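You operate a simulated robot arm through the tools that you are given. There is no shell and no other tool.

Carry out the task below with a simulated robot arm. There is one attempt and no reset: what you move stays moved.

JOB
Rinse the green swatch till it bleeds no more: beaker first, then tap.
Fine: hold it by its handle; a short swill in the white beaker; swatch back, tap off, tinted water into the drip tray, beaker back. Set down upright: white beaker.
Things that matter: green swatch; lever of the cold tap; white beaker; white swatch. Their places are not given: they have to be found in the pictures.

It is judged by the outcome, as a careful person would: the job done as asked, and still so three seconds after it is handed in. It fails if anything else is knocked over, pushed out of place, dropped, spilled or broken.

ROBOT AND FRAMES
A 7-joint arm with a two-finger gripper, fixed in place. Base frame: the origin is on the floor under the middle of its stand, x ahead of it, y to its left, z up; the work surface is at about z = 0.9. Readings come in m, degrees, newtons and seconds.
With the tool pointing down near the work surface it reaches from about 0.34 to 0.72 m from the base axis. Its first joint turns from -66.0 to 66.0 degrees. Payload 2.45 kg.
The tool frame sits at the grasp point between the pads (the TCP): z along the fingers, y along the line on which they close. The tips reach 0.026 m beyond it. The gripper opens to 0.096 m; its body begins 0.069 m behind the TCP.
Orientation is told as [roll, pitch, yaw] about the base's x, y, z axes, in that order, counted from this pose: with the fingers straight down and closing along the base's y, the tool's x points along the base's -x, its y along +y and its z along -z.

CONTROLS
- The arm moves only by the tool servo_tool. Its argument "series" is a list of rows, each an object of numbers (a shift or turn left out is 0, a gripper value left out holds the last): "x", "y", "z": the shift along the tool's x, y, z in m; "ax", "ay", "az": the turn, a rotation vector about the tool's x, y, z in degrees. In form: [{"x": .., "y": .., "z": .., "ax": .., "ay": .., "az": ..}, ...]. A call has 1 to 20 rows; each row is the pose to reach, as a shift and turn from the pose commanded when the call began, along the tool's axes at that moment. "claw" is the finger opening in m, from 0 to 0.096, set as the call begins (left out, the last holds). Rows are played at 5 a second. More than 0.05 m and 8.6 degrees between two rows, or a gripper value outside its range, and nothing of the call is played. Where a pose cannot be reached the arm comes as near as it can. A force on the tool above 40 N (or 10 N above the force at the start of the call, whichever is more), or a blocked arm, ends the call early, and 0.2 s more pass. The fingers move at their own pace (about 0.05 m/s each) and stop on an object; they squeeze with about 24 N. The grip force told is the motor's: it shows also when the fingers shut on nothing. Time passes only in rows, and 0.2 s behind the last, so rows that repeat a pose let the fingers close. The reply holds the time, the measured pose of the TCP, the force on the tool along the base axes, the opening and the grip force, in the units named above and with some noise, with the torque about the TCP (base axes, N m) and any sound that the robot's microphone picked up, and new pictures: "pictures" is both (left out), scene, wrist or none.
- Cameras (640 x 400 px; columns grow to the right, rows downward): "scene" is fixed at [0.1768, -0.4, 1.4227]; the picture's right is [0.67, -0.74, 0.00], its down [-0.43, -0.39, -0.82] and it looks along [0.61, 0.54, -0.58] (base axes); focal length 214 px, centre (320, 200). "wrist" rides on the gripper at [0.082, 0.003, -0.098] in the tool frame; the picture's right is [-0.04, 1.00, 0.00], its down [-0.73, -0.03, -0.68] and it looks along [-0.68, -0.03, 0.73] (tool axes); focal length 256 px, centre (320, 200).
- probe_pixels(camera, pixels): there is no depth. For up to 12 entries [column, row, z] of the newest picture of that camera ("zoom" is the newest enlarged one), the place [x, y] in the base frame at which the ray of that pixel passes the height z, good to about 0.002 m. The clock stands still meanwhile.
- close_up(camera, box): a new picture of the part [left, top, right, bottom] of that camera's present view, enlarged. The clock stands still meanwhile.
- finish_job(): hands the job in; it is judged then, once.

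Open the gripper and draw the arm clear of the work before you hand the job in, unless the task says otherwise.

The tools are called after "Request:" by a JSON object that holds its "name" and its "arguments". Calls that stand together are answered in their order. servo_tool: Moves the arm, as the interface text tells. Its arguments: {"type":"object","properties":{"series":{"type":"array","items":{"type":"object","properties":{"x":{"type":"number"},"y":{"type":"number"},"z":{"type":"number"},"ax":{"type":"number"},"ay":{"type":"number"},"az":{"type":"number"}}}},"claw":{"type":"number"},"pictures":{"type":"string","enum":["both","scene","wrist","none"]}},"required":["series"]} The other tools are called the same way: probe_pixels (camera, pixels) gives the place at which the rays of pixels pass given heights; close_up (camera, box) takes an enlarged picture of a part of a camera's view; finish_job () hands the job in.

At the start:

```text
t: 0.0
position: [0.3894, 0.0549, 1.3285]
orientation: [0.0, 0.0, -0.1]
wrist_force: [-0.6, 0.4, 0.1]
wrist_torque: [0.0, 0.02, -0.03]
gripper_width: 0.096
gripper_force: 0.1
```

scene: 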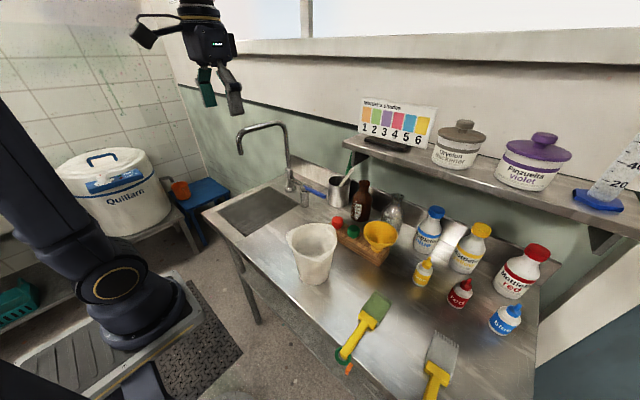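
wrist: 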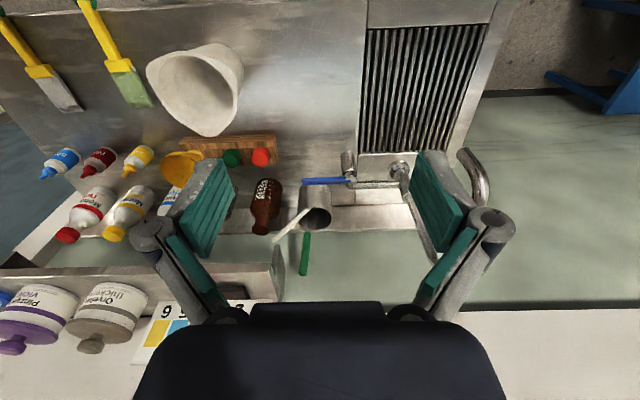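

I start by looking closely at the pictures: the green swatch seems to be at scene (365,322), the white beaker at (312,252), the tap with the blue lever around (310,190).

Request:
{"name": "close_up", "arguments": {"camera": "scene", "box": [200, 110, 360, 240]}}

Request:
{"name": "close_up", "arguments": {"camera": "scene", "box": [270, 200, 480, 400]}}

Request:
{"name": "close_up", "arguments": {"camera": "wrist", "box": [240, 120, 520, 300]}}

Request:
{"name": "close_up", "arguments": {"camera": "wrist", "box": [0, 0, 280, 180]}}

```text
3.08 times, centred on (280, 175) of scene
```

zoom: 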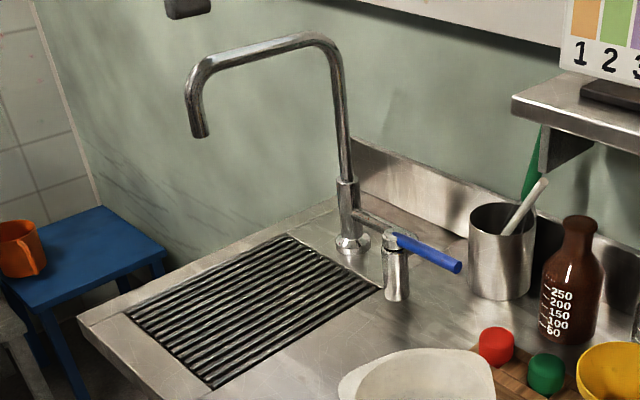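

```text
2.00 times, centred on (375, 300) of scene
```

zoom: 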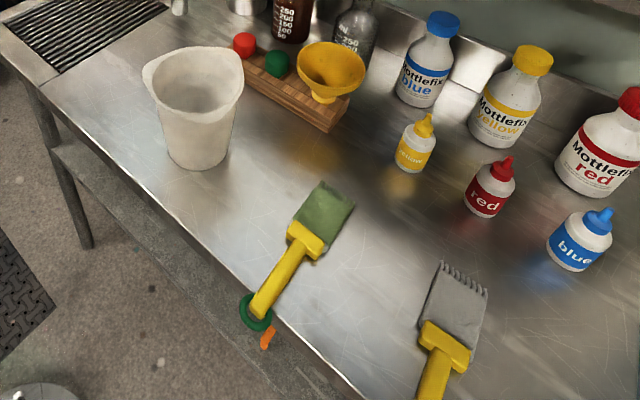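

```text
2.22 times, centred on (380, 210) of wrist
```

zoom: 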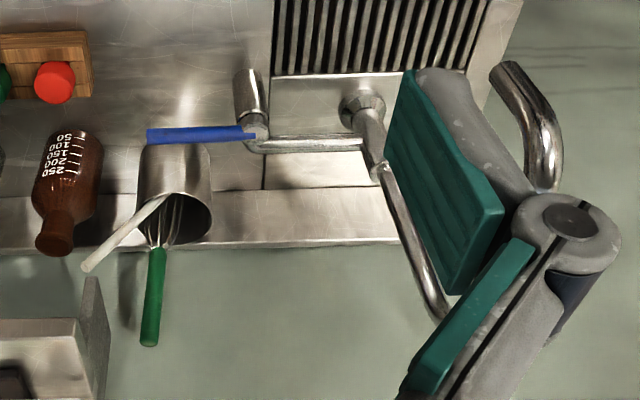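

```text
2.22 times, centred on (140, 90) of wrist
```

zoom: 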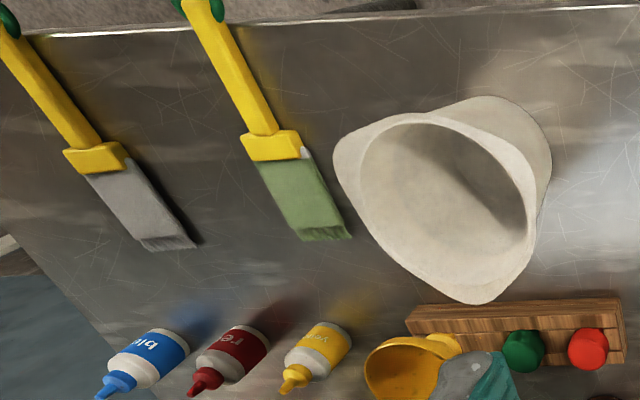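

Both swatches have yellow handles; green one at scene zoom ~(320,215), handle overhanging the front edge. I probe key points to find places.

Request:
{"name": "probe_pixels", "arguments": {"camera": "scene", "pixels": [[352, 352, 0.9], [371, 320, 0.9], [377, 301, 0.9], [391, 302, 0.9], [300, 280, 0.9], [325, 284, 0.9], [288, 232, 1.03], [336, 226, 1.03], [232, 205, 0.9], [289, 190, 0.9], [305, 190, 0.95], [267, 236, 0.9]]}}

Request:
{"name": "probe_pixels", "arguments": {"camera": "wrist", "pixels": [[82, 0, 0.91], [113, 58, 0.91], [135, 70, 0.91], [120, 63, 0.91], [140, 105, 0.9], [300, 181, 0.95], [352, 181, 0.95], [350, 165, 0.95], [395, 165, 0.9], [365, 25, 0.9], [487, 22, 0.9], [358, 150, 0.9]]}}

```text
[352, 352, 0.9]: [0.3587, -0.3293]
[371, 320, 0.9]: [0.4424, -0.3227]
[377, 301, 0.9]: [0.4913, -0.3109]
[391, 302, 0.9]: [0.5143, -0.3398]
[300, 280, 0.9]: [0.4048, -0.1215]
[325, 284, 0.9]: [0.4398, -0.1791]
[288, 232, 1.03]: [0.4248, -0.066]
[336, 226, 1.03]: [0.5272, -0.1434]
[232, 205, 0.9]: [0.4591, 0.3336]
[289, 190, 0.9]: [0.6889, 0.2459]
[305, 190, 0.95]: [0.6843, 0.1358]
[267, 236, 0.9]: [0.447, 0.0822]
```

```text
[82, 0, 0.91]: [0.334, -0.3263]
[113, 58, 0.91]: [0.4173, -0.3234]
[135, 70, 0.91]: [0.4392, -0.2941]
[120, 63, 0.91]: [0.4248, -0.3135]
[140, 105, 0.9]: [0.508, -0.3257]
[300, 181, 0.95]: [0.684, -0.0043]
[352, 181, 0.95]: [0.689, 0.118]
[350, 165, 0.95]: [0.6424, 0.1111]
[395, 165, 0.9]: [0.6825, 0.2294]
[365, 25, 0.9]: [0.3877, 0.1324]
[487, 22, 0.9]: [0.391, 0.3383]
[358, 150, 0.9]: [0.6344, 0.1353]
```

Lever pivots about (0.664, 0.113, 0.98) and its tip is near (0.665, 0.01, 0.98); the spout outlet is near (0.504, 0.247, 1.125). I shift the arm to the right to look into the beaker and at the swatches.

Request:
{"name": "servo_tool", "arguments": {"series": [{"y": -0.045}, {"y": -0.09}, {"y": -0.135}, {"y": -0.18}, {"y": -0.22}, {"y": -0.22}]}}

```text
t: 1.4
position: [0.3885, -0.1668, 1.3275]
orientation: [0.0, -0.1, -0.1]
wrist_force: [0.2, -0.1, -0.1]
wrist_torque: [0.01, 0.01, 0.0]
gripper_width: 0.096
gripper_force: 0.0
```

scene: 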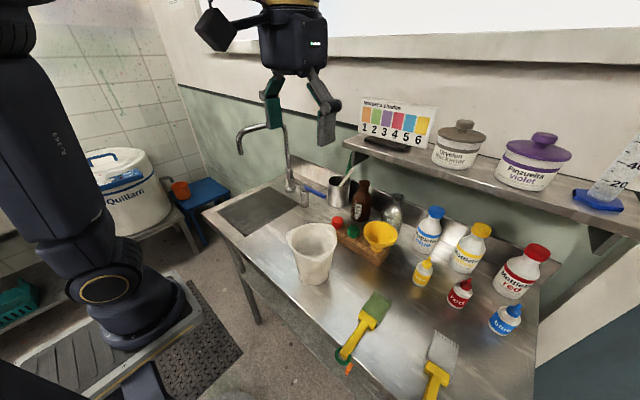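
wrist: 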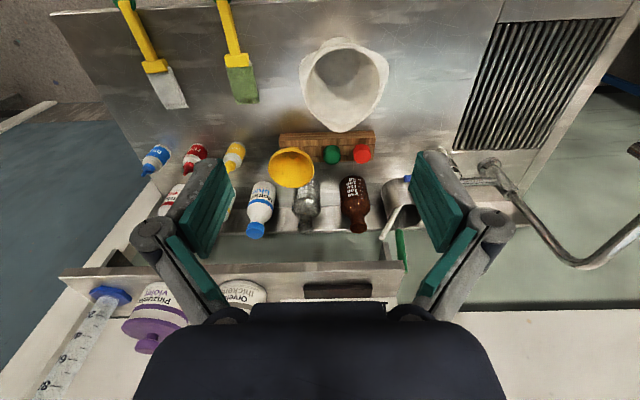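

The beaker is now at wrist (344,85) and the two swatches at (240,75) and (165,80). I enlarge these to see whether the beaker holds water and what the handles look like.

Request:
{"name": "close_up", "arguments": {"camera": "wrist", "box": [280, 20, 410, 150]}}

Request:
{"name": "close_up", "arguments": {"camera": "wrist", "box": [110, 0, 290, 115]}}

Request:
{"name": "close_up", "arguments": {"camera": "scene", "box": [270, 210, 350, 290]}}

Request:
{"name": "close_up", "arguments": {"camera": "wrist", "box": [420, 100, 640, 280]}}

```text
3.08 times, centred on (345, 85) of wrist
```

zoom: 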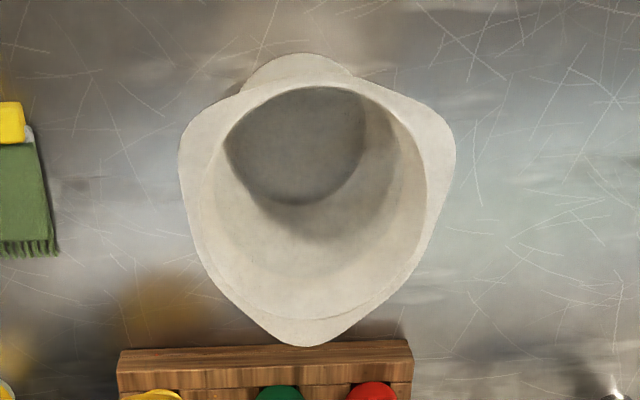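

```text
3.48 times, centred on (200, 58) of wrist
```

zoom: 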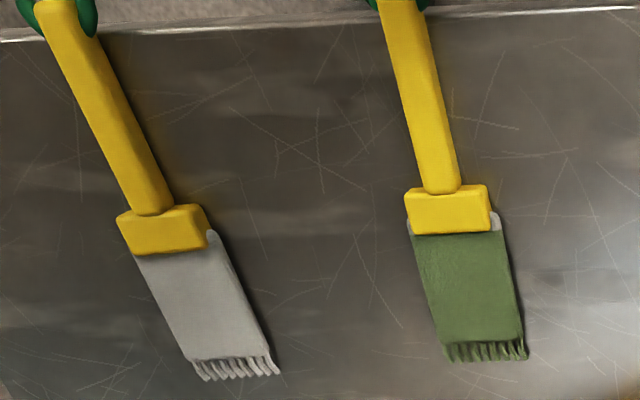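

```text
5.00 times, centred on (310, 250) of scene
```

zoom: 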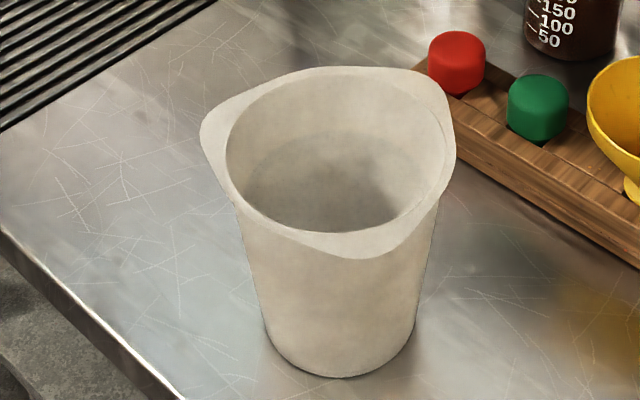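

```text
2.22 times, centred on (530, 190) of wrist
```

zoom: 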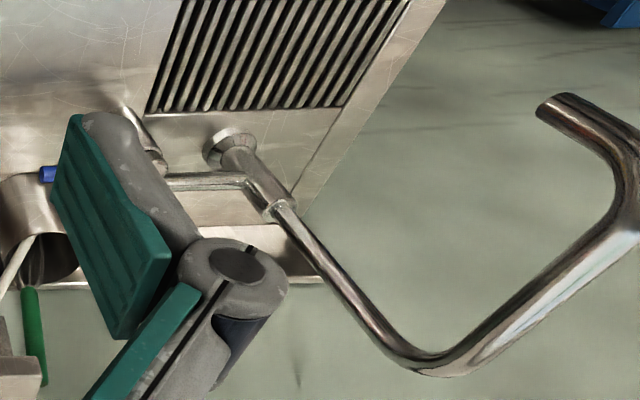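

The beaker is a tri-lobed one centred near (0.457, -0.134) with rim at about z=1.016 and its bottom about 0.085 wide. Now I probe points on the green swatch, handle and table edge in the newest pictures.

Request:
{"name": "probe_pixels", "arguments": {"camera": "wrist", "pixels": [[219, 2, 0.91], [228, 2, 0.91], [224, 28, 0.915], [233, 28, 0.915], [231, 53, 0.915], [239, 53, 0.915], [224, 60, 0.915], [248, 60, 0.915], [236, 101, 0.905], [258, 101, 0.905], [300, 5, 0.9], [200, 6, 0.9]]}}

Request:
{"name": "probe_pixels", "arguments": {"camera": "scene", "pixels": [[343, 355, 0.91], [351, 349, 0.915], [371, 316, 0.915], [378, 320, 0.92], [361, 337, 0.915], [380, 291, 0.905], [391, 301, 0.905], [376, 328, 0.91], [340, 350, 0.9], [300, 300, 0.9], [347, 372, 0.9], [414, 400, 0.91]]}}

Request:
{"name": "close_up", "arguments": {"camera": "scene", "box": [325, 280, 415, 380]}}

```text
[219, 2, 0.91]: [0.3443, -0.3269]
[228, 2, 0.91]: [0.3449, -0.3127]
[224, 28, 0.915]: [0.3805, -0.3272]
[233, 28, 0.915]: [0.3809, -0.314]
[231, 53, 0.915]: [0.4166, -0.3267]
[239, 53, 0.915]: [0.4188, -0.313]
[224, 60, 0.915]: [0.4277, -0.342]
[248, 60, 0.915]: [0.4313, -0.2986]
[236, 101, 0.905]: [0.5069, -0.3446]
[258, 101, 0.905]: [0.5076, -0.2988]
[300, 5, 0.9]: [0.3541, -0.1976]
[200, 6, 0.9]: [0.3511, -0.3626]
```

```text
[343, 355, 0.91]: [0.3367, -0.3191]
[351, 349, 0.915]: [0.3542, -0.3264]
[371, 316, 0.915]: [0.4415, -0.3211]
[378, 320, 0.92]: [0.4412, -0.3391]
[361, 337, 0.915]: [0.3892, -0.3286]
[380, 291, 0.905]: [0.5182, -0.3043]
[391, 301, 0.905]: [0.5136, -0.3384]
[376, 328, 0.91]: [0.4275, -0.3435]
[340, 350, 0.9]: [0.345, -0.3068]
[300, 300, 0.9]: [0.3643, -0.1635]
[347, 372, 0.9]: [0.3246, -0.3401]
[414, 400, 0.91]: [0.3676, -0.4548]
```

```text
4.00 times, centred on (370, 330) of scene
```

zoom: 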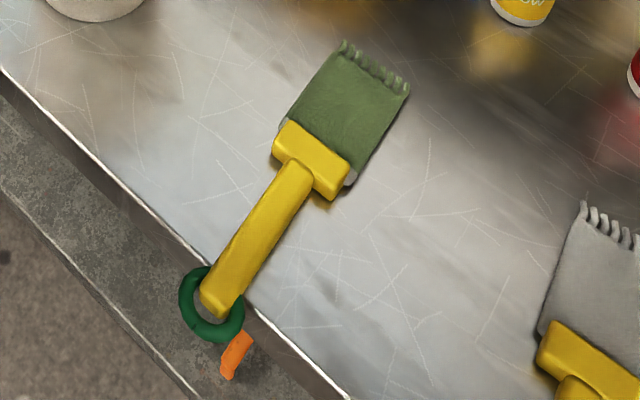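

Table edge is at x≈0.353; the green swatch's handle runs along +x at y≈-0.320 from x≈0.34 to 0.42, cloth to x≈0.513. First I go to look at the tap lever more closely, closing the fingers on the way.

Request:
{"name": "servo_tool", "arguments": {"series": [{"x": -0.019, "y": 0.031, "z": 0.025}, {"x": -0.038, "y": 0.062, "z": 0.05}, {"x": -0.057, "y": 0.093, "z": 0.075}, {"x": -0.076, "y": 0.124, "z": 0.1}, {"x": -0.095, "y": 0.155, "z": 0.125}, {"x": -0.114, "y": 0.186, "z": 0.15}, {"x": -0.1315, "y": 0.2168, "z": 0.1775}, {"x": -0.1315, "y": 0.2168, "z": 0.1775}], "claw": 0.0}}

```text
t: 3.2
position: [0.5207, 0.0516, 1.152]
orientation: [-0.1, 0.0, 0.0]
wrist_force: [0.7, 0.3, 0.4]
wrist_torque: [0.01, -0.02, -0.01]
gripper_width: 0.0
gripper_force: 24.2
```

scene: 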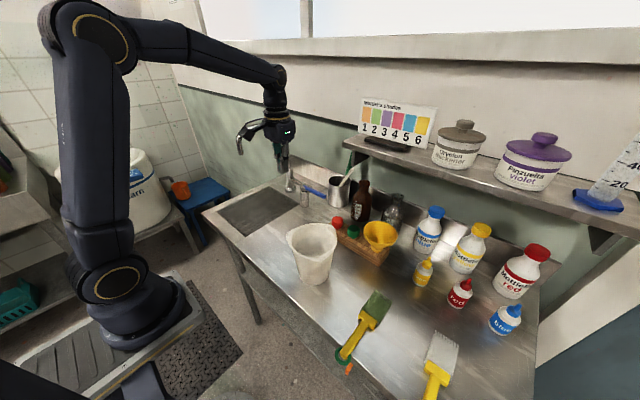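
wrist: 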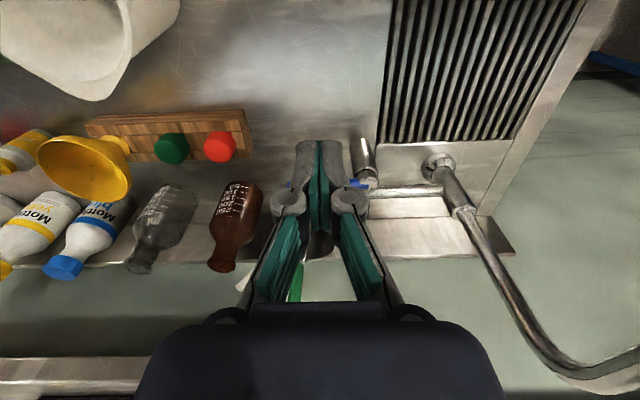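

Closed fingers hide the middle of the blue lever (visible at (291,185) and (357,183)). I zoom in to see the lever and what lies around it.

Request:
{"name": "close_up", "arguments": {"camera": "wrist", "box": [220, 110, 480, 280]}}

Request:
{"name": "close_up", "arguments": {"camera": "scene", "box": [230, 90, 370, 220]}}

Request:
{"name": "close_up", "arguments": {"camera": "scene", "box": [285, 160, 365, 220]}}

```text
2.35 times, centred on (350, 195) of wrist
```

zoom: 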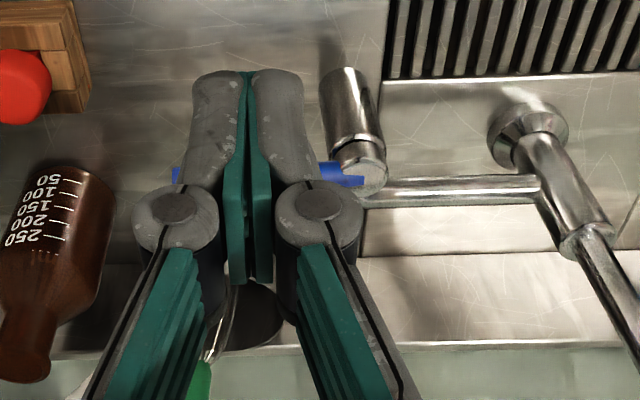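

```text
3.08 times, centred on (300, 155) of scene
```

zoom: 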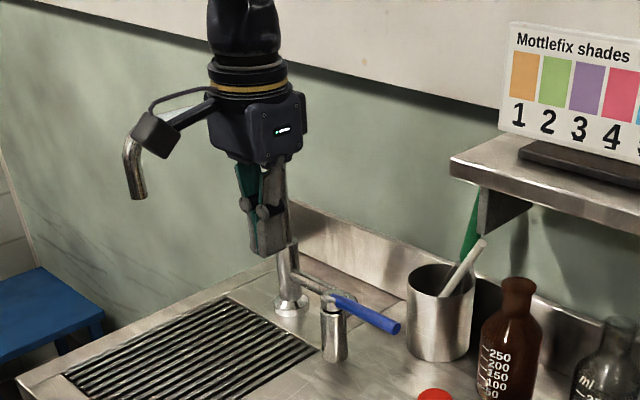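

```text
6.67 times, centred on (325, 190) of scene
```

zoom: 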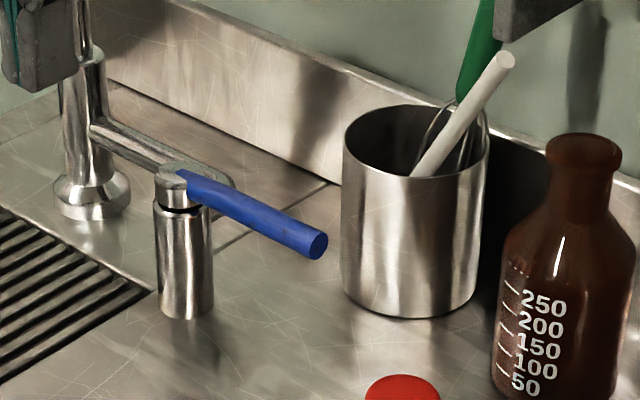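

The valve head sits on a post with a gap under it, so the lever swings about a vertical axis; the jug is behind it at x≈0.73+. I move above the spot just behind the lever (x≈0.69, y≈0.06), tilted 15° outward, still high.

Request:
{"name": "servo_tool", "arguments": {"series": [{"x": -0.042, "y": 0.002, "ay": -4}, {"x": -0.084, "y": 0.004, "ay": -8}, {"x": -0.126, "y": 0.006, "ay": -12}, {"x": -0.172, "y": 0.0085, "ay": -15}, {"x": -0.172, "y": 0.0085, "z": 0.045, "ay": -15}, {"x": -0.172, "y": 0.0085, "z": 0.08, "ay": -15}, {"x": -0.172, "y": 0.0085, "z": 0.08, "ay": -15}]}}

```text
t: 4.8
position: [0.6941, 0.0584, 1.072]
orientation: [0.0, -15.0, 0.0]
wrist_force: [0.3, 0.0, 0.0]
wrist_torque: [0.01, 0.0, -0.01]
gripper_width: 0.0
gripper_force: 24.0
```

scene: 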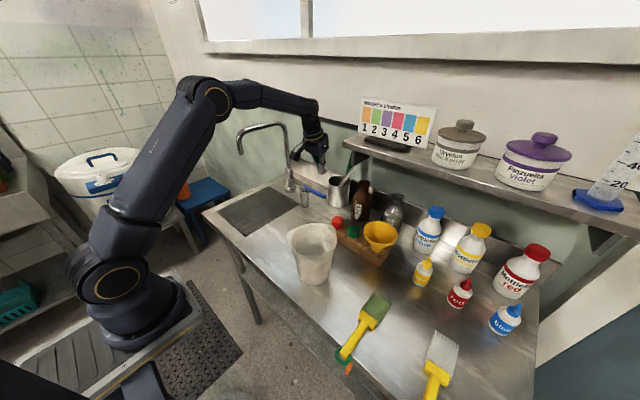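
wrist: 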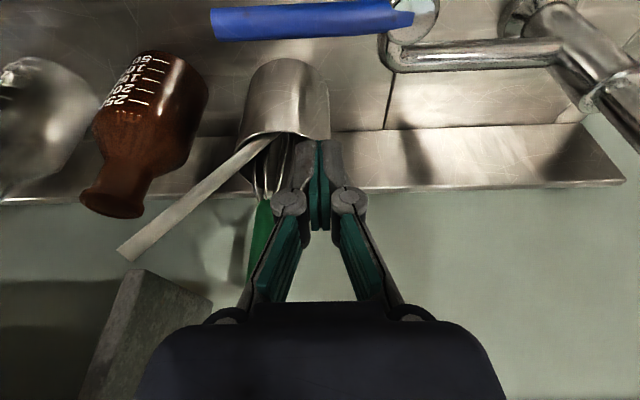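

The lever shows at wrist (212–412, 20), jug rim at (285,100–140), and my fingertips point at the jug's left side. I probe these to place the descent.

Request:
{"name": "probe_pixels", "arguments": {"camera": "wrist", "pixels": [[212, 8, 0.98], [212, 38, 0.98], [390, 5, 0.98], [390, 25, 0.98], [408, 15, 0.985], [245, 125, 1.0], [325, 135, 1.0], [285, 133, 1.0], [265, 70, 0.92], [330, 90, 0.98], [320, 150, 1.04], [385, 60, 0.98]]}}

Request:
{"name": "close_up", "arguments": {"camera": "scene", "box": [280, 120, 380, 220]}}

Request:
{"name": "close_up", "arguments": {"camera": "wrist", "box": [200, 0, 460, 170]}}

```text
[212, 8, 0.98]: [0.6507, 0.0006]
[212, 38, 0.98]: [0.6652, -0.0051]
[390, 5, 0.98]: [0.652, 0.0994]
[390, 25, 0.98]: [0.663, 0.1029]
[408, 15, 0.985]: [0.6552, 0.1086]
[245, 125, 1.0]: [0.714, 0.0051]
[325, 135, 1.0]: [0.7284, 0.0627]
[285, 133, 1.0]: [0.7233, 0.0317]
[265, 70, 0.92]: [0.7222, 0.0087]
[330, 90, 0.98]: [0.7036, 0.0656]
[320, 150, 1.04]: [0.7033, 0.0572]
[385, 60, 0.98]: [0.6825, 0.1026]
```

```text
4.00 times, centred on (330, 170) of scene
```

zoom: 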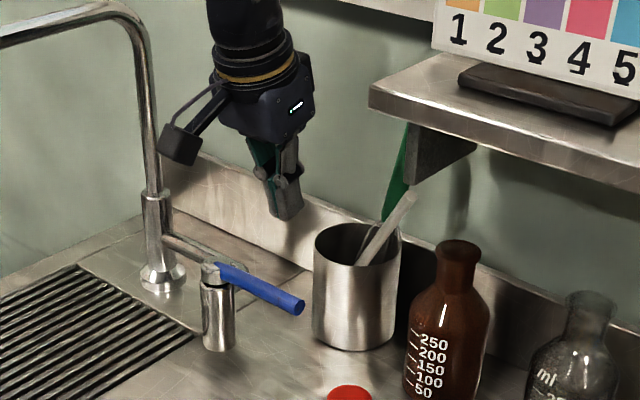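

```text
2.35 times, centred on (330, 85) of wrist
```

zoom: 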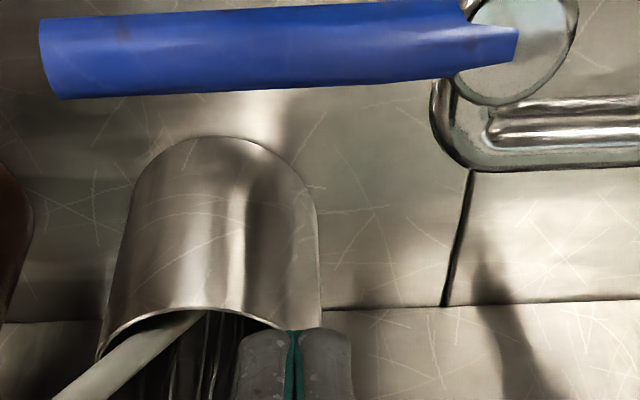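

Lever centre line is x≈0.658 at z≈0.98, jug front x≈0.715–0.725. I descend with tips to z≈0.96 at (0.686, 0.068), between lever and jug, close to the pivot side.

Request:
{"name": "servo_tool", "arguments": {"series": [{"x": 0.0077, "y": 0.0096, "z": -0.002}, {"x": 0.0152, "y": 0.0096, "z": 0.026}, {"x": 0.0227, "y": 0.0096, "z": 0.054}, {"x": 0.0302, "y": 0.0096, "z": 0.082}, {"x": 0.0302, "y": 0.0096, "z": 0.082}]}}

```text
t: 6.0
position: [0.6846, 0.0678, 0.9851]
orientation: [-0.1, -15.0, 0.0]
wrist_force: [0.5, 0.7, -0.3]
wrist_torque: [0.0, 0.04, -0.01]
gripper_width: 0.0
gripper_force: 24.1
```

scene: 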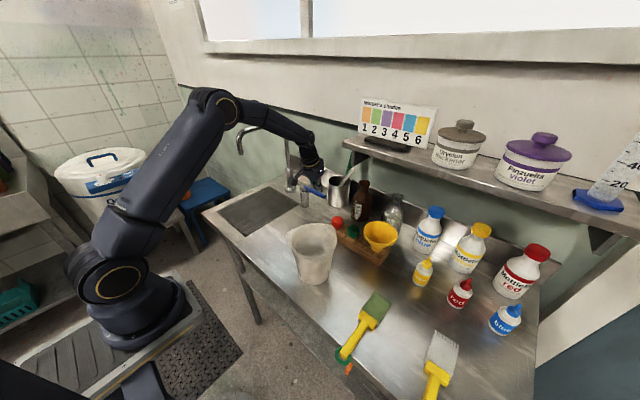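
wrist: 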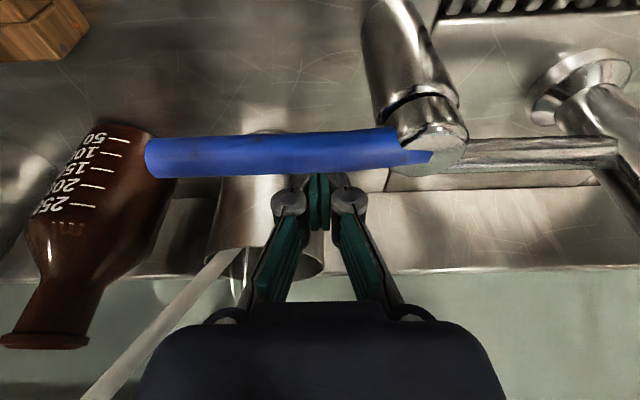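

The fingertips are behind the lever (lever passes in front of them at (320,155)). I push the lever toward the robot along its arc about 40°, watching force and water.

Request:
{"name": "servo_tool", "arguments": {"series": [{"x": 0.0097, "y": 0.0, "z": -0.0026}, {"x": 0.0193, "y": -0.0035, "z": -0.0052}, {"x": 0.027, "y": -0.004, "z": -0.0073}, {"x": 0.0348, "y": -0.003, "z": -0.0093}, {"x": 0.0444, "y": -0.001, "z": -0.0119}]}}

```text
t: 7.2
position: [0.6392, 0.0683, 0.9847]
orientation: [0.0, -15.0, 0.1]
wrist_force: [-0.2, -1.3, 0.3]
wrist_torque: [0.03, 0.01, 0.0]
gripper_width: 0.0001
gripper_force: 28.5
```

scene: 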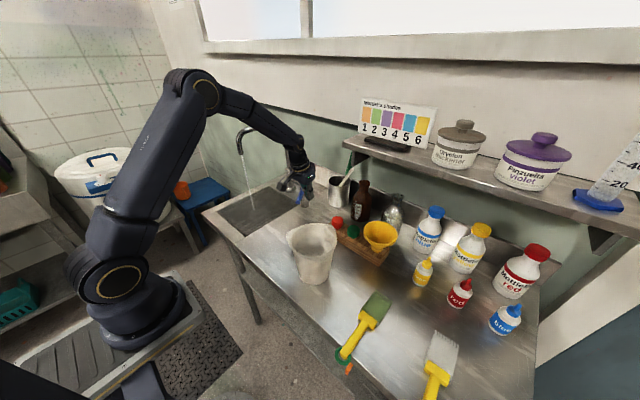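
wrist: 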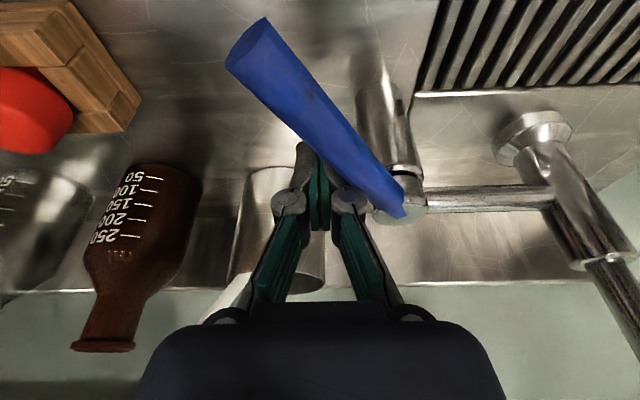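

The lever has turned about 45° and a stream is visible at scene (243,150)–(252,208). I zoom in to check it falls into the tray.

Request:
{"name": "close_up", "arguments": {"camera": "scene", "box": [200, 110, 330, 240]}}

Request:
{"name": "close_up", "arguments": {"camera": "wrist", "box": [200, 0, 640, 260]}}

```text
3.08 times, centred on (265, 175) of scene
```

zoom: 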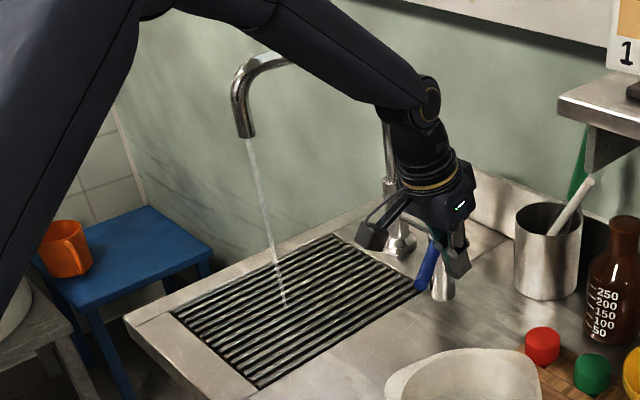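

```text
1.45 times, centred on (420, 130) of wrist
```

zoom: 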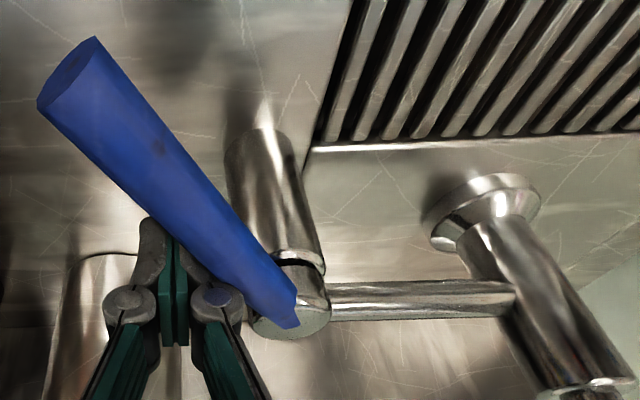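

Stream falls at about (0.506, 0.245) into the tray, so this opening is enough. I back off the lever, rise clear, and travel over to above the green swatch, opening the fingers.

Request:
{"name": "servo_tool", "arguments": {"series": [{"x": -0.0048, "y": -0.006, "z": 0.0013}, {"x": -0.0152, "y": -0.006, "z": -0.0373}, {"x": -0.0268, "y": -0.006, "z": -0.0808}, {"x": -0.0385, "y": -0.006, "z": -0.1243}, {"x": -0.0475, "y": -0.006, "z": -0.158}, {"x": -0.0234, "y": -0.0407, "z": -0.1646, "ay": -1}, {"x": 0.0008, "y": -0.0754, "z": -0.1711, "ay": -2}, {"x": 0.0249, "y": -0.1101, "z": -0.1775, "ay": -3}, {"x": 0.0491, "y": -0.1448, "z": -0.184, "ay": -4}, {"x": 0.0732, "y": -0.1795, "z": -0.1905, "ay": -5}, {"x": 0.0974, "y": -0.2142, "z": -0.197, "ay": -6}, {"x": 0.1215, "y": -0.2489, "z": -0.2034, "ay": -7}, {"x": 0.1457, "y": -0.2836, "z": -0.2099, "ay": -8}, {"x": 0.1698, "y": -0.3183, "z": -0.2164, "ay": -9}, {"x": 0.194, "y": -0.353, "z": -0.2229, "ay": -9.5}, {"x": 0.2181, "y": -0.3877, "z": -0.2293, "ay": -10}, {"x": 0.2181, "y": -0.3877, "z": -0.2293, "ay": -10}], "claw": 0.0}}

```text
t: 10.8
position: [0.3674, -0.3196, 1.1505]
orientation: [0.1, -25.0, 0.0]
wrist_force: [-0.2, -0.4, -0.2]
wrist_torque: [-0.01, 0.01, 0.0]
gripper_width: 0.0001
gripper_force: 29.1
```

scene: 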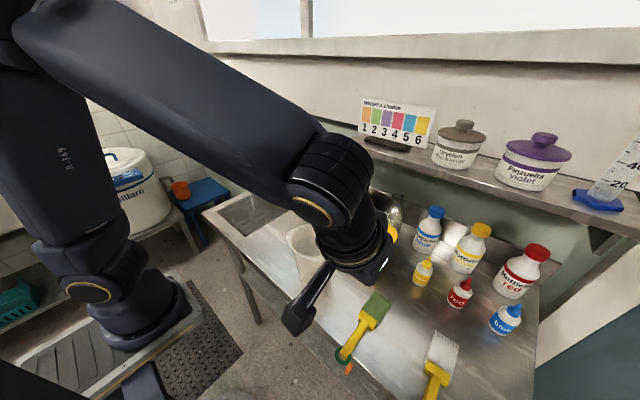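
wrist: 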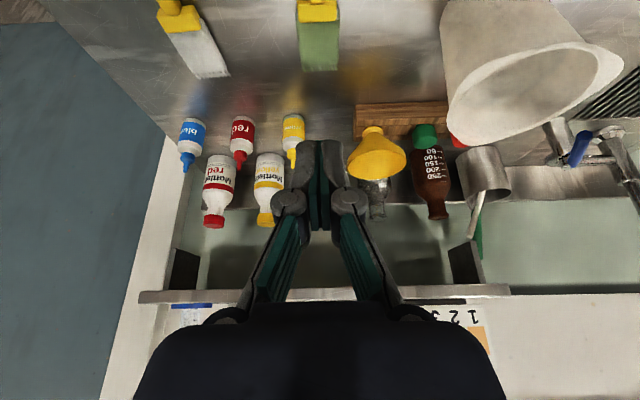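

I'm above the handle; the green cloth shows at wrist (300–338, 20–70) and its clamp at (318,10). I probe to re-check its y position and direction.

Request:
{"name": "probe_pixels", "arguments": {"camera": "wrist", "pixels": [[298, 12, 0.92], [337, 12, 0.92], [301, 66, 0.905], [338, 66, 0.905], [319, 3, 0.92], [319, 66, 0.905]]}}

Request:
{"name": "close_up", "arguments": {"camera": "wrist", "box": [260, 0, 380, 90]}}

Request:
{"name": "close_up", "arguments": {"camera": "wrist", "box": [430, 0, 640, 160]}}

```text
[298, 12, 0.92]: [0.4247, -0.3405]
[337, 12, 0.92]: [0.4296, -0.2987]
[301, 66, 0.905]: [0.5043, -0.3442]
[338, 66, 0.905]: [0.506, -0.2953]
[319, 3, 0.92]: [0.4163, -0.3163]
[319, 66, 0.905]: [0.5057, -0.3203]
```

```text
4.44 times, centred on (320, 45) of wrist
```

zoom: 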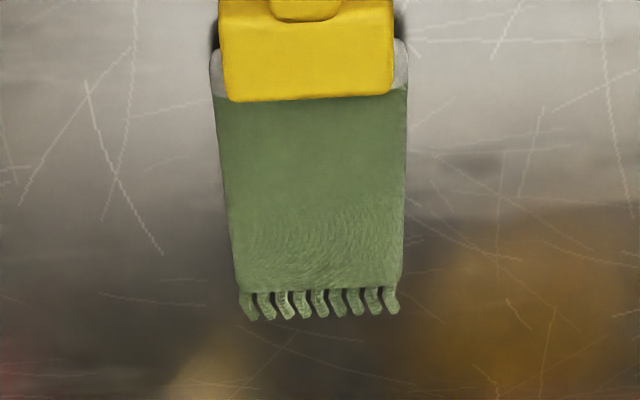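

```text
2.50 times, centred on (535, 80) of wrist
```

zoom: 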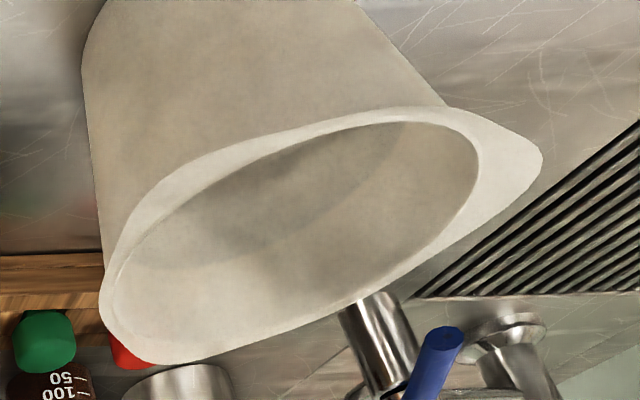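

Swatch centre line y≈-0.320, along x. I open the fingers to 0.05 and descend straight down to z≈0.96 over the handle for a check.

Request:
{"name": "servo_tool", "arguments": {"series": [{"x": 0.0161, "z": 0.0344}, {"x": 0.0321, "z": 0.0689}, {"x": 0.0482, "z": 0.1033}, {"x": 0.0642, "z": 0.1377}, {"x": 0.0803, "z": 0.1721}, {"x": 0.0803, "z": 0.1721}], "claw": 0.05}}

```text
t: 12.2
position: [0.3679, -0.3201, 0.96]
orientation: [0.0, -25.1, -0.1]
wrist_force: [0.7, 0.2, -1.1]
wrist_torque: [0.02, 0.01, -0.01]
gripper_width: 0.0499
gripper_force: 0.0
```

scene: 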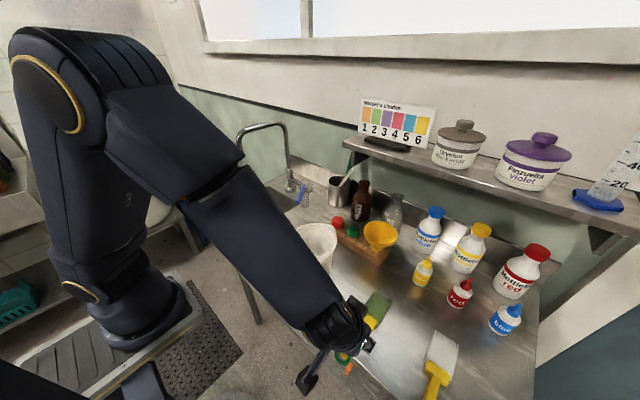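
wrist: 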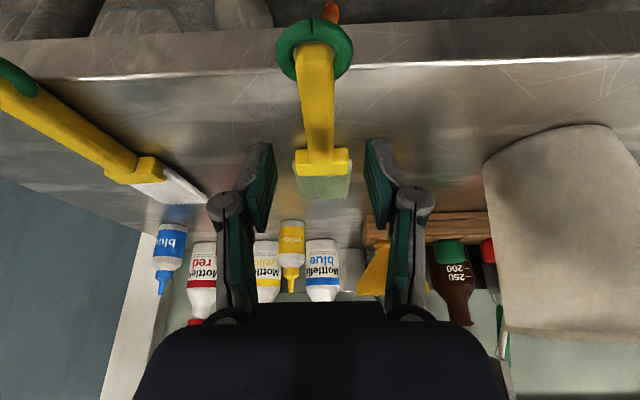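

The handle is centred between the fingers (column 320). I probe handle pixels for x positions before the final descent.

Request:
{"name": "probe_pixels", "arguments": {"camera": "wrist", "pixels": [[315, 50, 0.917], [318, 100, 0.917], [322, 148, 0.917], [308, 100, 0.917], [334, 100, 0.917], [320, 150, 0.92], [320, 175, 0.92], [200, 75, 0.9], [400, 68, 0.9], [296, 165, 0.915], [351, 165, 0.915]]}}

Request:
{"name": "close_up", "arguments": {"camera": "wrist", "box": [220, 0, 420, 220]}}

Request:
{"name": "close_up", "arguments": {"camera": "scene", "box": [270, 270, 420, 400]}}

```text
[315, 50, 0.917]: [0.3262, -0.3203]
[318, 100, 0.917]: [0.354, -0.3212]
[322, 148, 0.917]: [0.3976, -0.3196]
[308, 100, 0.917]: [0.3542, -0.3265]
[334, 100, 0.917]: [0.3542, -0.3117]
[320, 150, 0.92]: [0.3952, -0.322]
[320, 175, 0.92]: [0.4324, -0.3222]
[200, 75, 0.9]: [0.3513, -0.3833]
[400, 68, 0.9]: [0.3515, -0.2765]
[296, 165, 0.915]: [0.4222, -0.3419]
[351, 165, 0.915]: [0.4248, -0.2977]
```

```text
1.82 times, centred on (320, 110) of wrist
```

zoom: 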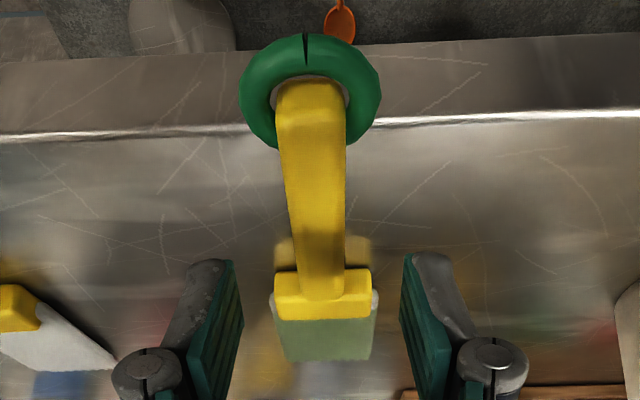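

```text
3.08 times, centred on (345, 335) of scene
```

zoom: 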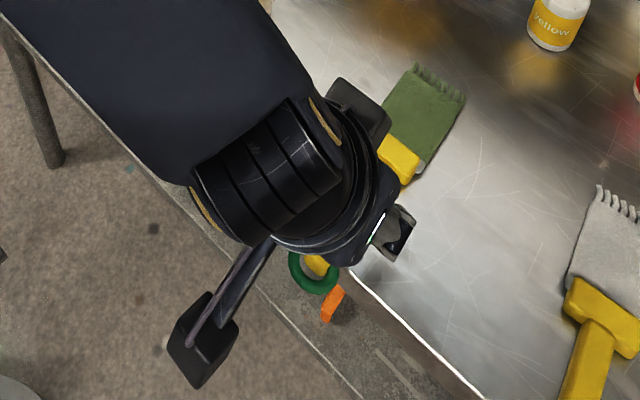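

Handle's top is at z≈0.917–0.922, so its middle is about 0.912. I lower to TCP z≈0.931 and close on the handle at x≈0.375.

Request:
{"name": "servo_tool", "arguments": {"series": [{"x": 0.0063, "z": 0.0136}, {"x": 0.0123, "z": 0.0263}, {"x": 0.0123, "z": 0.0263}], "claw": 0.05}}

```text
t: 13.0
position: [0.3682, -0.3197, 0.9307]
orientation: [0.0, -25.0, 0.0]
wrist_force: [-0.8, 0.2, -0.5]
wrist_torque: [0.0, -0.01, 0.01]
gripper_width: 0.0499
gripper_force: 0.2
```

scene: 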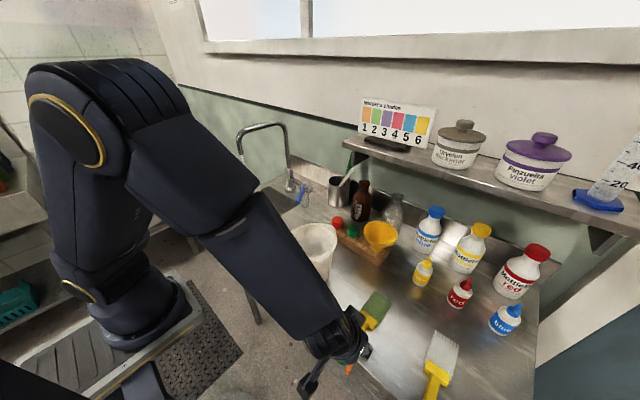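
wrist: 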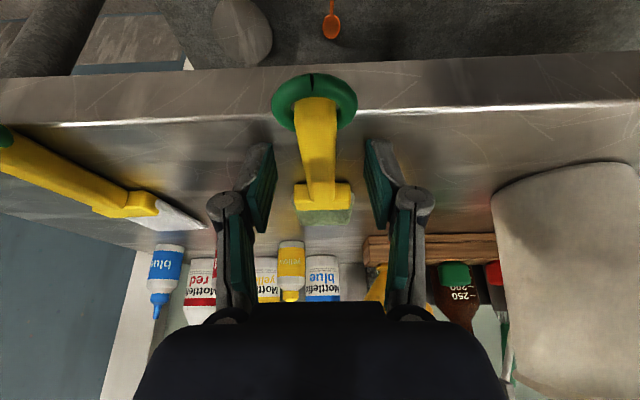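

The fingers flank the handle's middle (rows 140–185) with no contact force. I close the gripper.

Request:
{"name": "servo_tool", "arguments": {"series": [{}, {}, {}, {}, {}], "claw": 0.0}}

```text
t: 14.2
position: [0.3687, -0.3209, 0.9295]
orientation: [-0.1, -25.0, 0.0]
wrist_force: [0.4, -0.7, -0.1]
wrist_torque: [0.01, 0.03, -0.03]
gripper_width: 0.0171
gripper_force: 23.7
```

scene: 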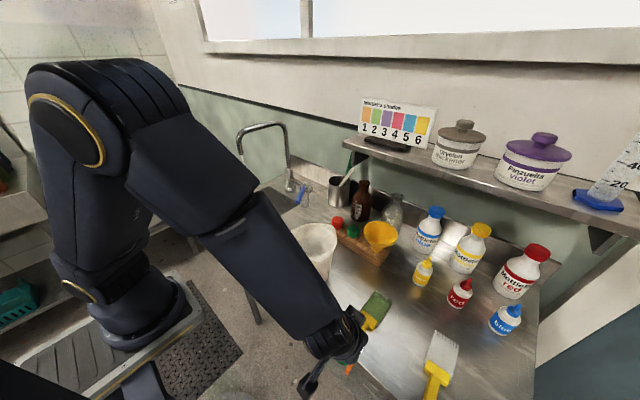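
wrist: 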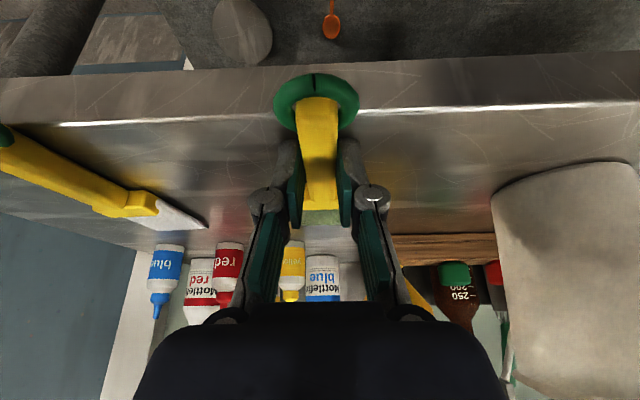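

The grip holds at 0.017 m width. I lift straight up in small steps and check that the swatch comes along.

Request:
{"name": "servo_tool", "arguments": {"series": [{"x": -0.0085, "z": -0.0181}, {"x": -0.0169, "z": -0.0362}, {"x": -0.0338, "z": -0.0725}, {"x": -0.0507, "z": -0.1087}, {"x": -0.0676, "z": -0.145}, {"x": -0.0845, "z": -0.1812}, {"x": -0.1057, "z": -0.2265}, {"x": -0.1057, "z": -0.2265}]}}

```text
t: 16.0
position: [0.3689, -0.3176, 1.1815]
orientation: [0.0, -25.1, 0.0]
wrist_force: [0.0, -0.1, -0.3]
wrist_torque: [0.0, 0.03, 0.0]
gripper_width: 0.017
gripper_force: 24.2
```

scene: 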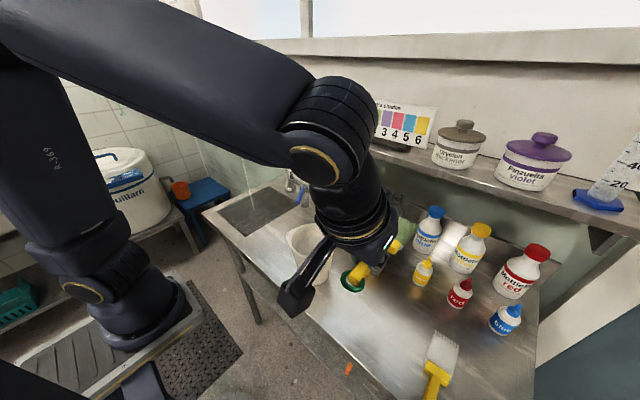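
wrist: 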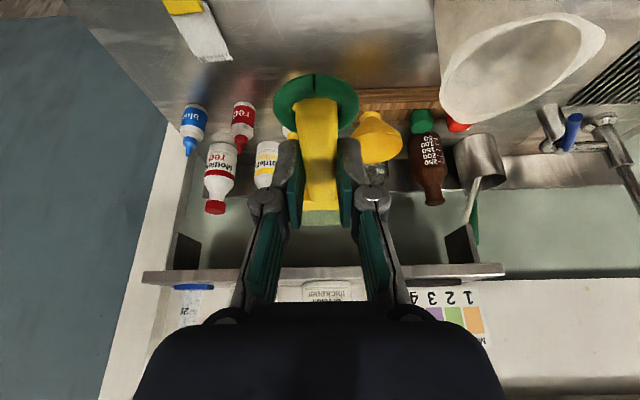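

The swatch came up cleanly. I now swing it over the beaker while tilting the tool inward so the cloth points steeply down (final pitch about +35°), staying high (TCP z≈1.22).

Request:
{"name": "servo_tool", "arguments": {"series": [{"x": -0.0069, "y": 0.0232, "z": -0.0023, "ay": 7.5}, {"x": -0.0138, "y": 0.0464, "z": -0.0046, "ay": 15}, {"x": -0.0206, "y": 0.0696, "z": -0.0069, "ay": 22.5}, {"x": -0.0275, "y": 0.0928, "z": -0.0093, "ay": 30}, {"x": -0.0344, "y": 0.116, "z": -0.0116, "ay": 37.5}, {"x": -0.0412, "y": 0.1392, "z": -0.0139, "ay": 45}, {"x": -0.0481, "y": 0.1624, "z": -0.0162, "ay": 52.5}, {"x": -0.055, "y": 0.1857, "z": -0.0185, "ay": 60}, {"x": -0.055, "y": 0.1857, "z": -0.0185, "ay": 60}]}}

```text
t: 18.0
position: [0.4113, -0.1316, 1.2195]
orientation: [0.0, 35.1, 0.0]
wrist_force: [0.1, 0.2, -0.1]
wrist_torque: [0.01, -0.01, -0.02]
gripper_width: 0.0168
gripper_force: 24.1
```

scene: 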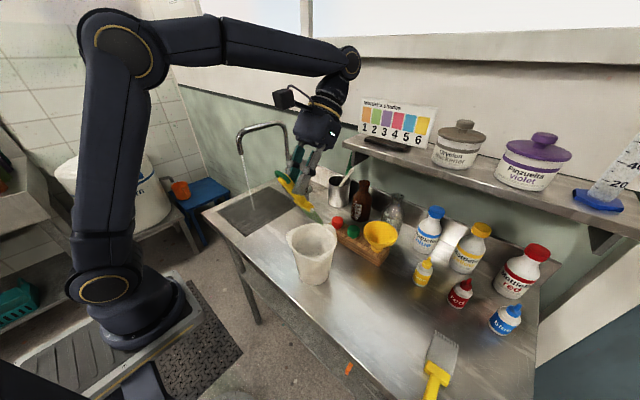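
wrist: 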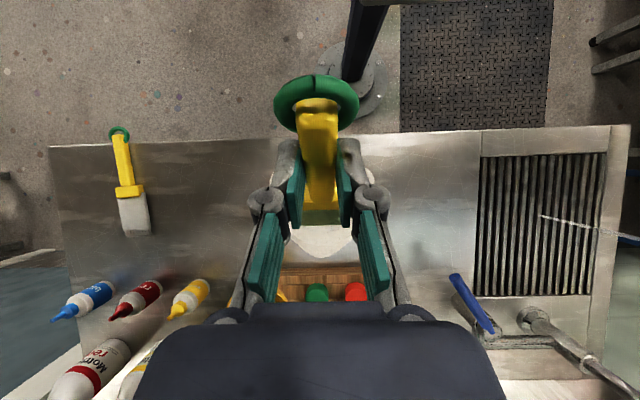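

The swatch now points down-forward above the beaker; scene shows cloth around (315,213) above rim (311,235). I zoom to check the cloth and the beaker opening.

Request:
{"name": "close_up", "arguments": {"camera": "scene", "box": [260, 130, 370, 300]}}

Request:
{"name": "close_up", "arguments": {"camera": "wrist", "box": [230, 80, 410, 320]}}

```text
2.35 times, centred on (315, 215) of scene
```

zoom: 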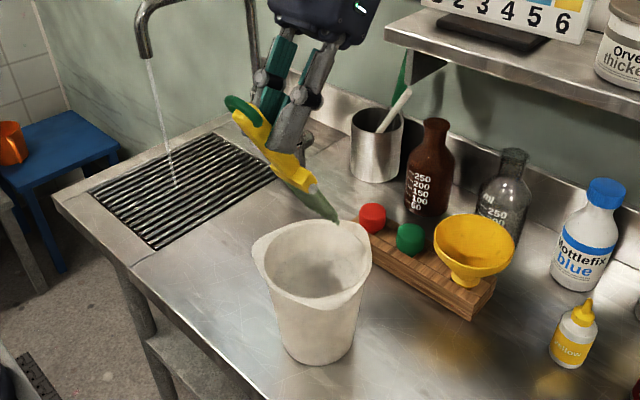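

```text
1.67 times, centred on (320, 200) of wrist
```

zoom: 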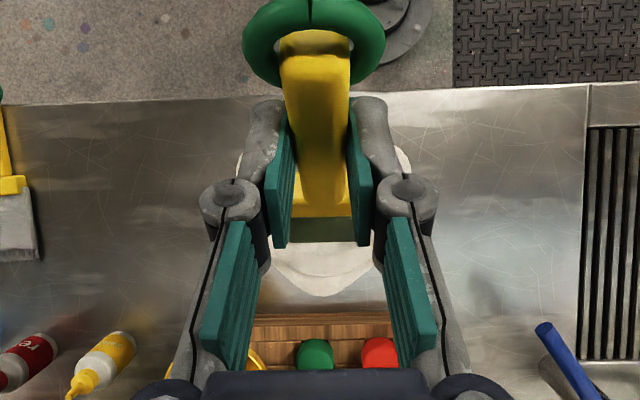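

Cloth tip lies over the beaker opening. I shift 12 mm forward to centre it and lower until the tip is just inside the rim (TCP z≈1.14), then check.

Request:
{"name": "servo_tool", "arguments": {"series": [{"x": -0.0098, "z": -0.0069}, {"x": -0.0213, "z": 0.0095}, {"x": -0.0328, "z": 0.0259}, {"x": -0.0442, "z": 0.0422}, {"x": -0.0557, "z": 0.0586}, {"x": -0.0557, "z": 0.0586}]}}

```text
t: 19.4
position: [0.4229, -0.1332, 1.1405]
orientation: [0.0, 34.9, -0.1]
wrist_force: [0.6, -0.6, 0.1]
wrist_torque: [0.03, -0.03, 0.03]
gripper_width: 0.0174
gripper_force: 23.7
```

scene: 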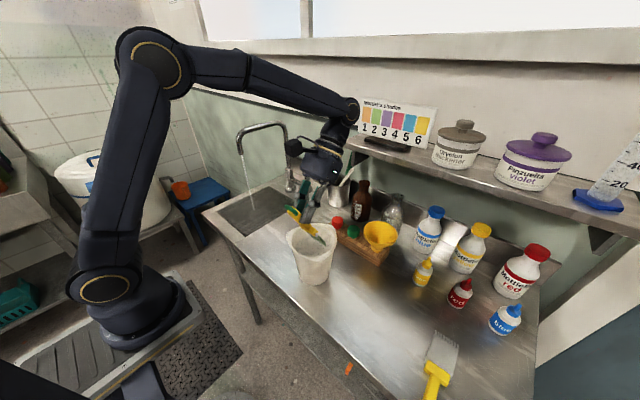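
wrist: 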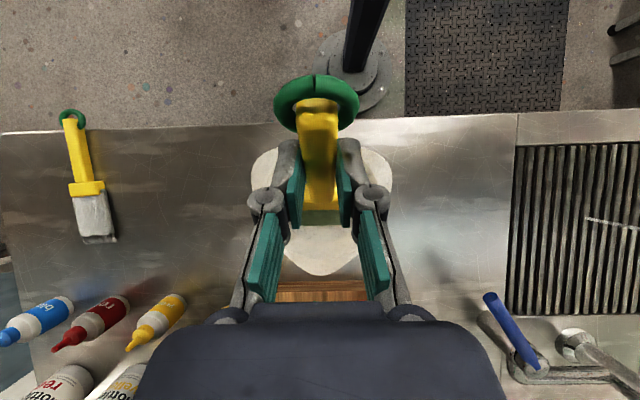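

Request:
{"name": "close_up", "arguments": {"camera": "scene", "box": [270, 180, 370, 290]}}

Request:
{"name": "close_up", "arguments": {"camera": "wrist", "box": [230, 60, 410, 300]}}

```text
3.64 times, centred on (320, 235) of scene
```

zoom: 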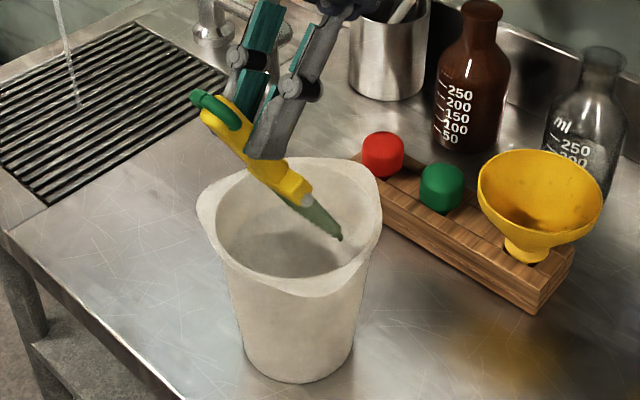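

```text
1.67 times, centred on (320, 180) of wrist
```

zoom: 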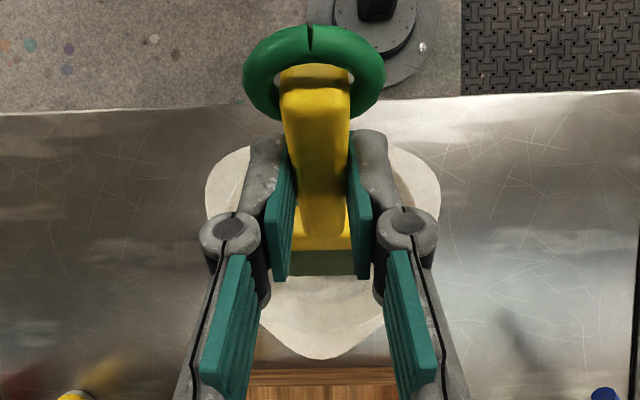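

Cloth is centred in the opening. I lower slowly another 80 mm (TCP z≈1.06, cloth tip about z 0.92) and check the force.

Request:
{"name": "servo_tool", "arguments": {"series": [{"x": -0.0115, "z": 0.0164}, {"x": -0.023, "z": 0.0328}, {"x": -0.0344, "z": 0.0491}, {"x": -0.0459, "z": 0.0655}]}}

```text
t: 20.4
position: [0.4206, -0.1326, 1.06]
orientation: [0.1, 35.0, 0.0]
wrist_force: [-0.9, -0.1, -0.9]
wrist_torque: [-0.03, 0.0, 0.01]
gripper_width: 0.0172
gripper_force: 23.6
```

scene: 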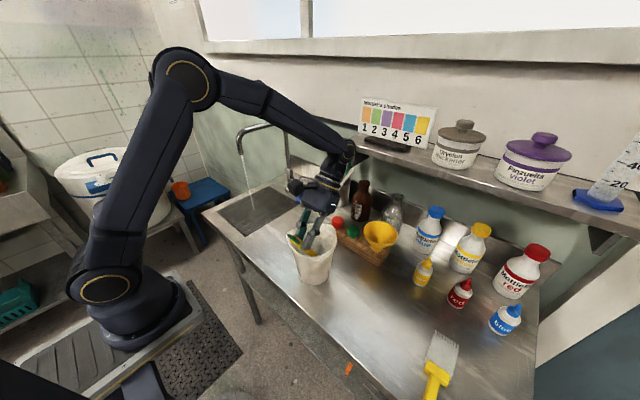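
wrist: 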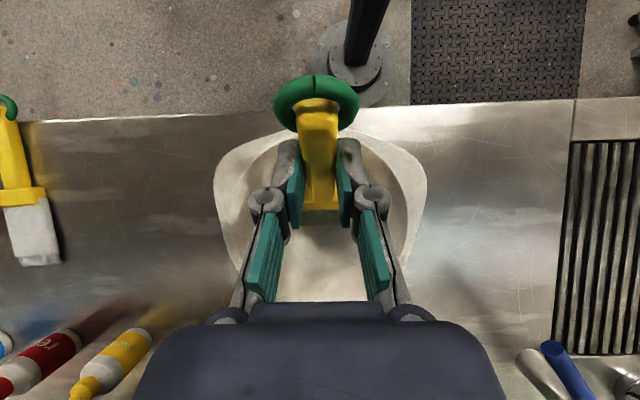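

Request:
{"name": "close_up", "arguments": {"camera": "scene", "box": [270, 190, 360, 290]}}

Request:
{"name": "close_up", "arguments": {"camera": "wrist", "box": [200, 70, 440, 310]}}

```text
4.00 times, centred on (315, 240) of scene
```

zoom: 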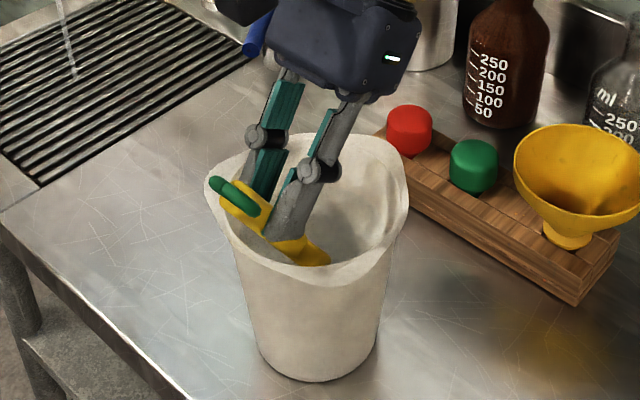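

```text
1.67 times, centred on (320, 190) of wrist
```

zoom: 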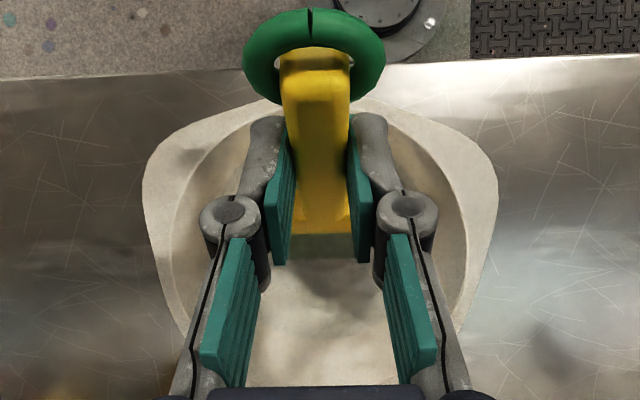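

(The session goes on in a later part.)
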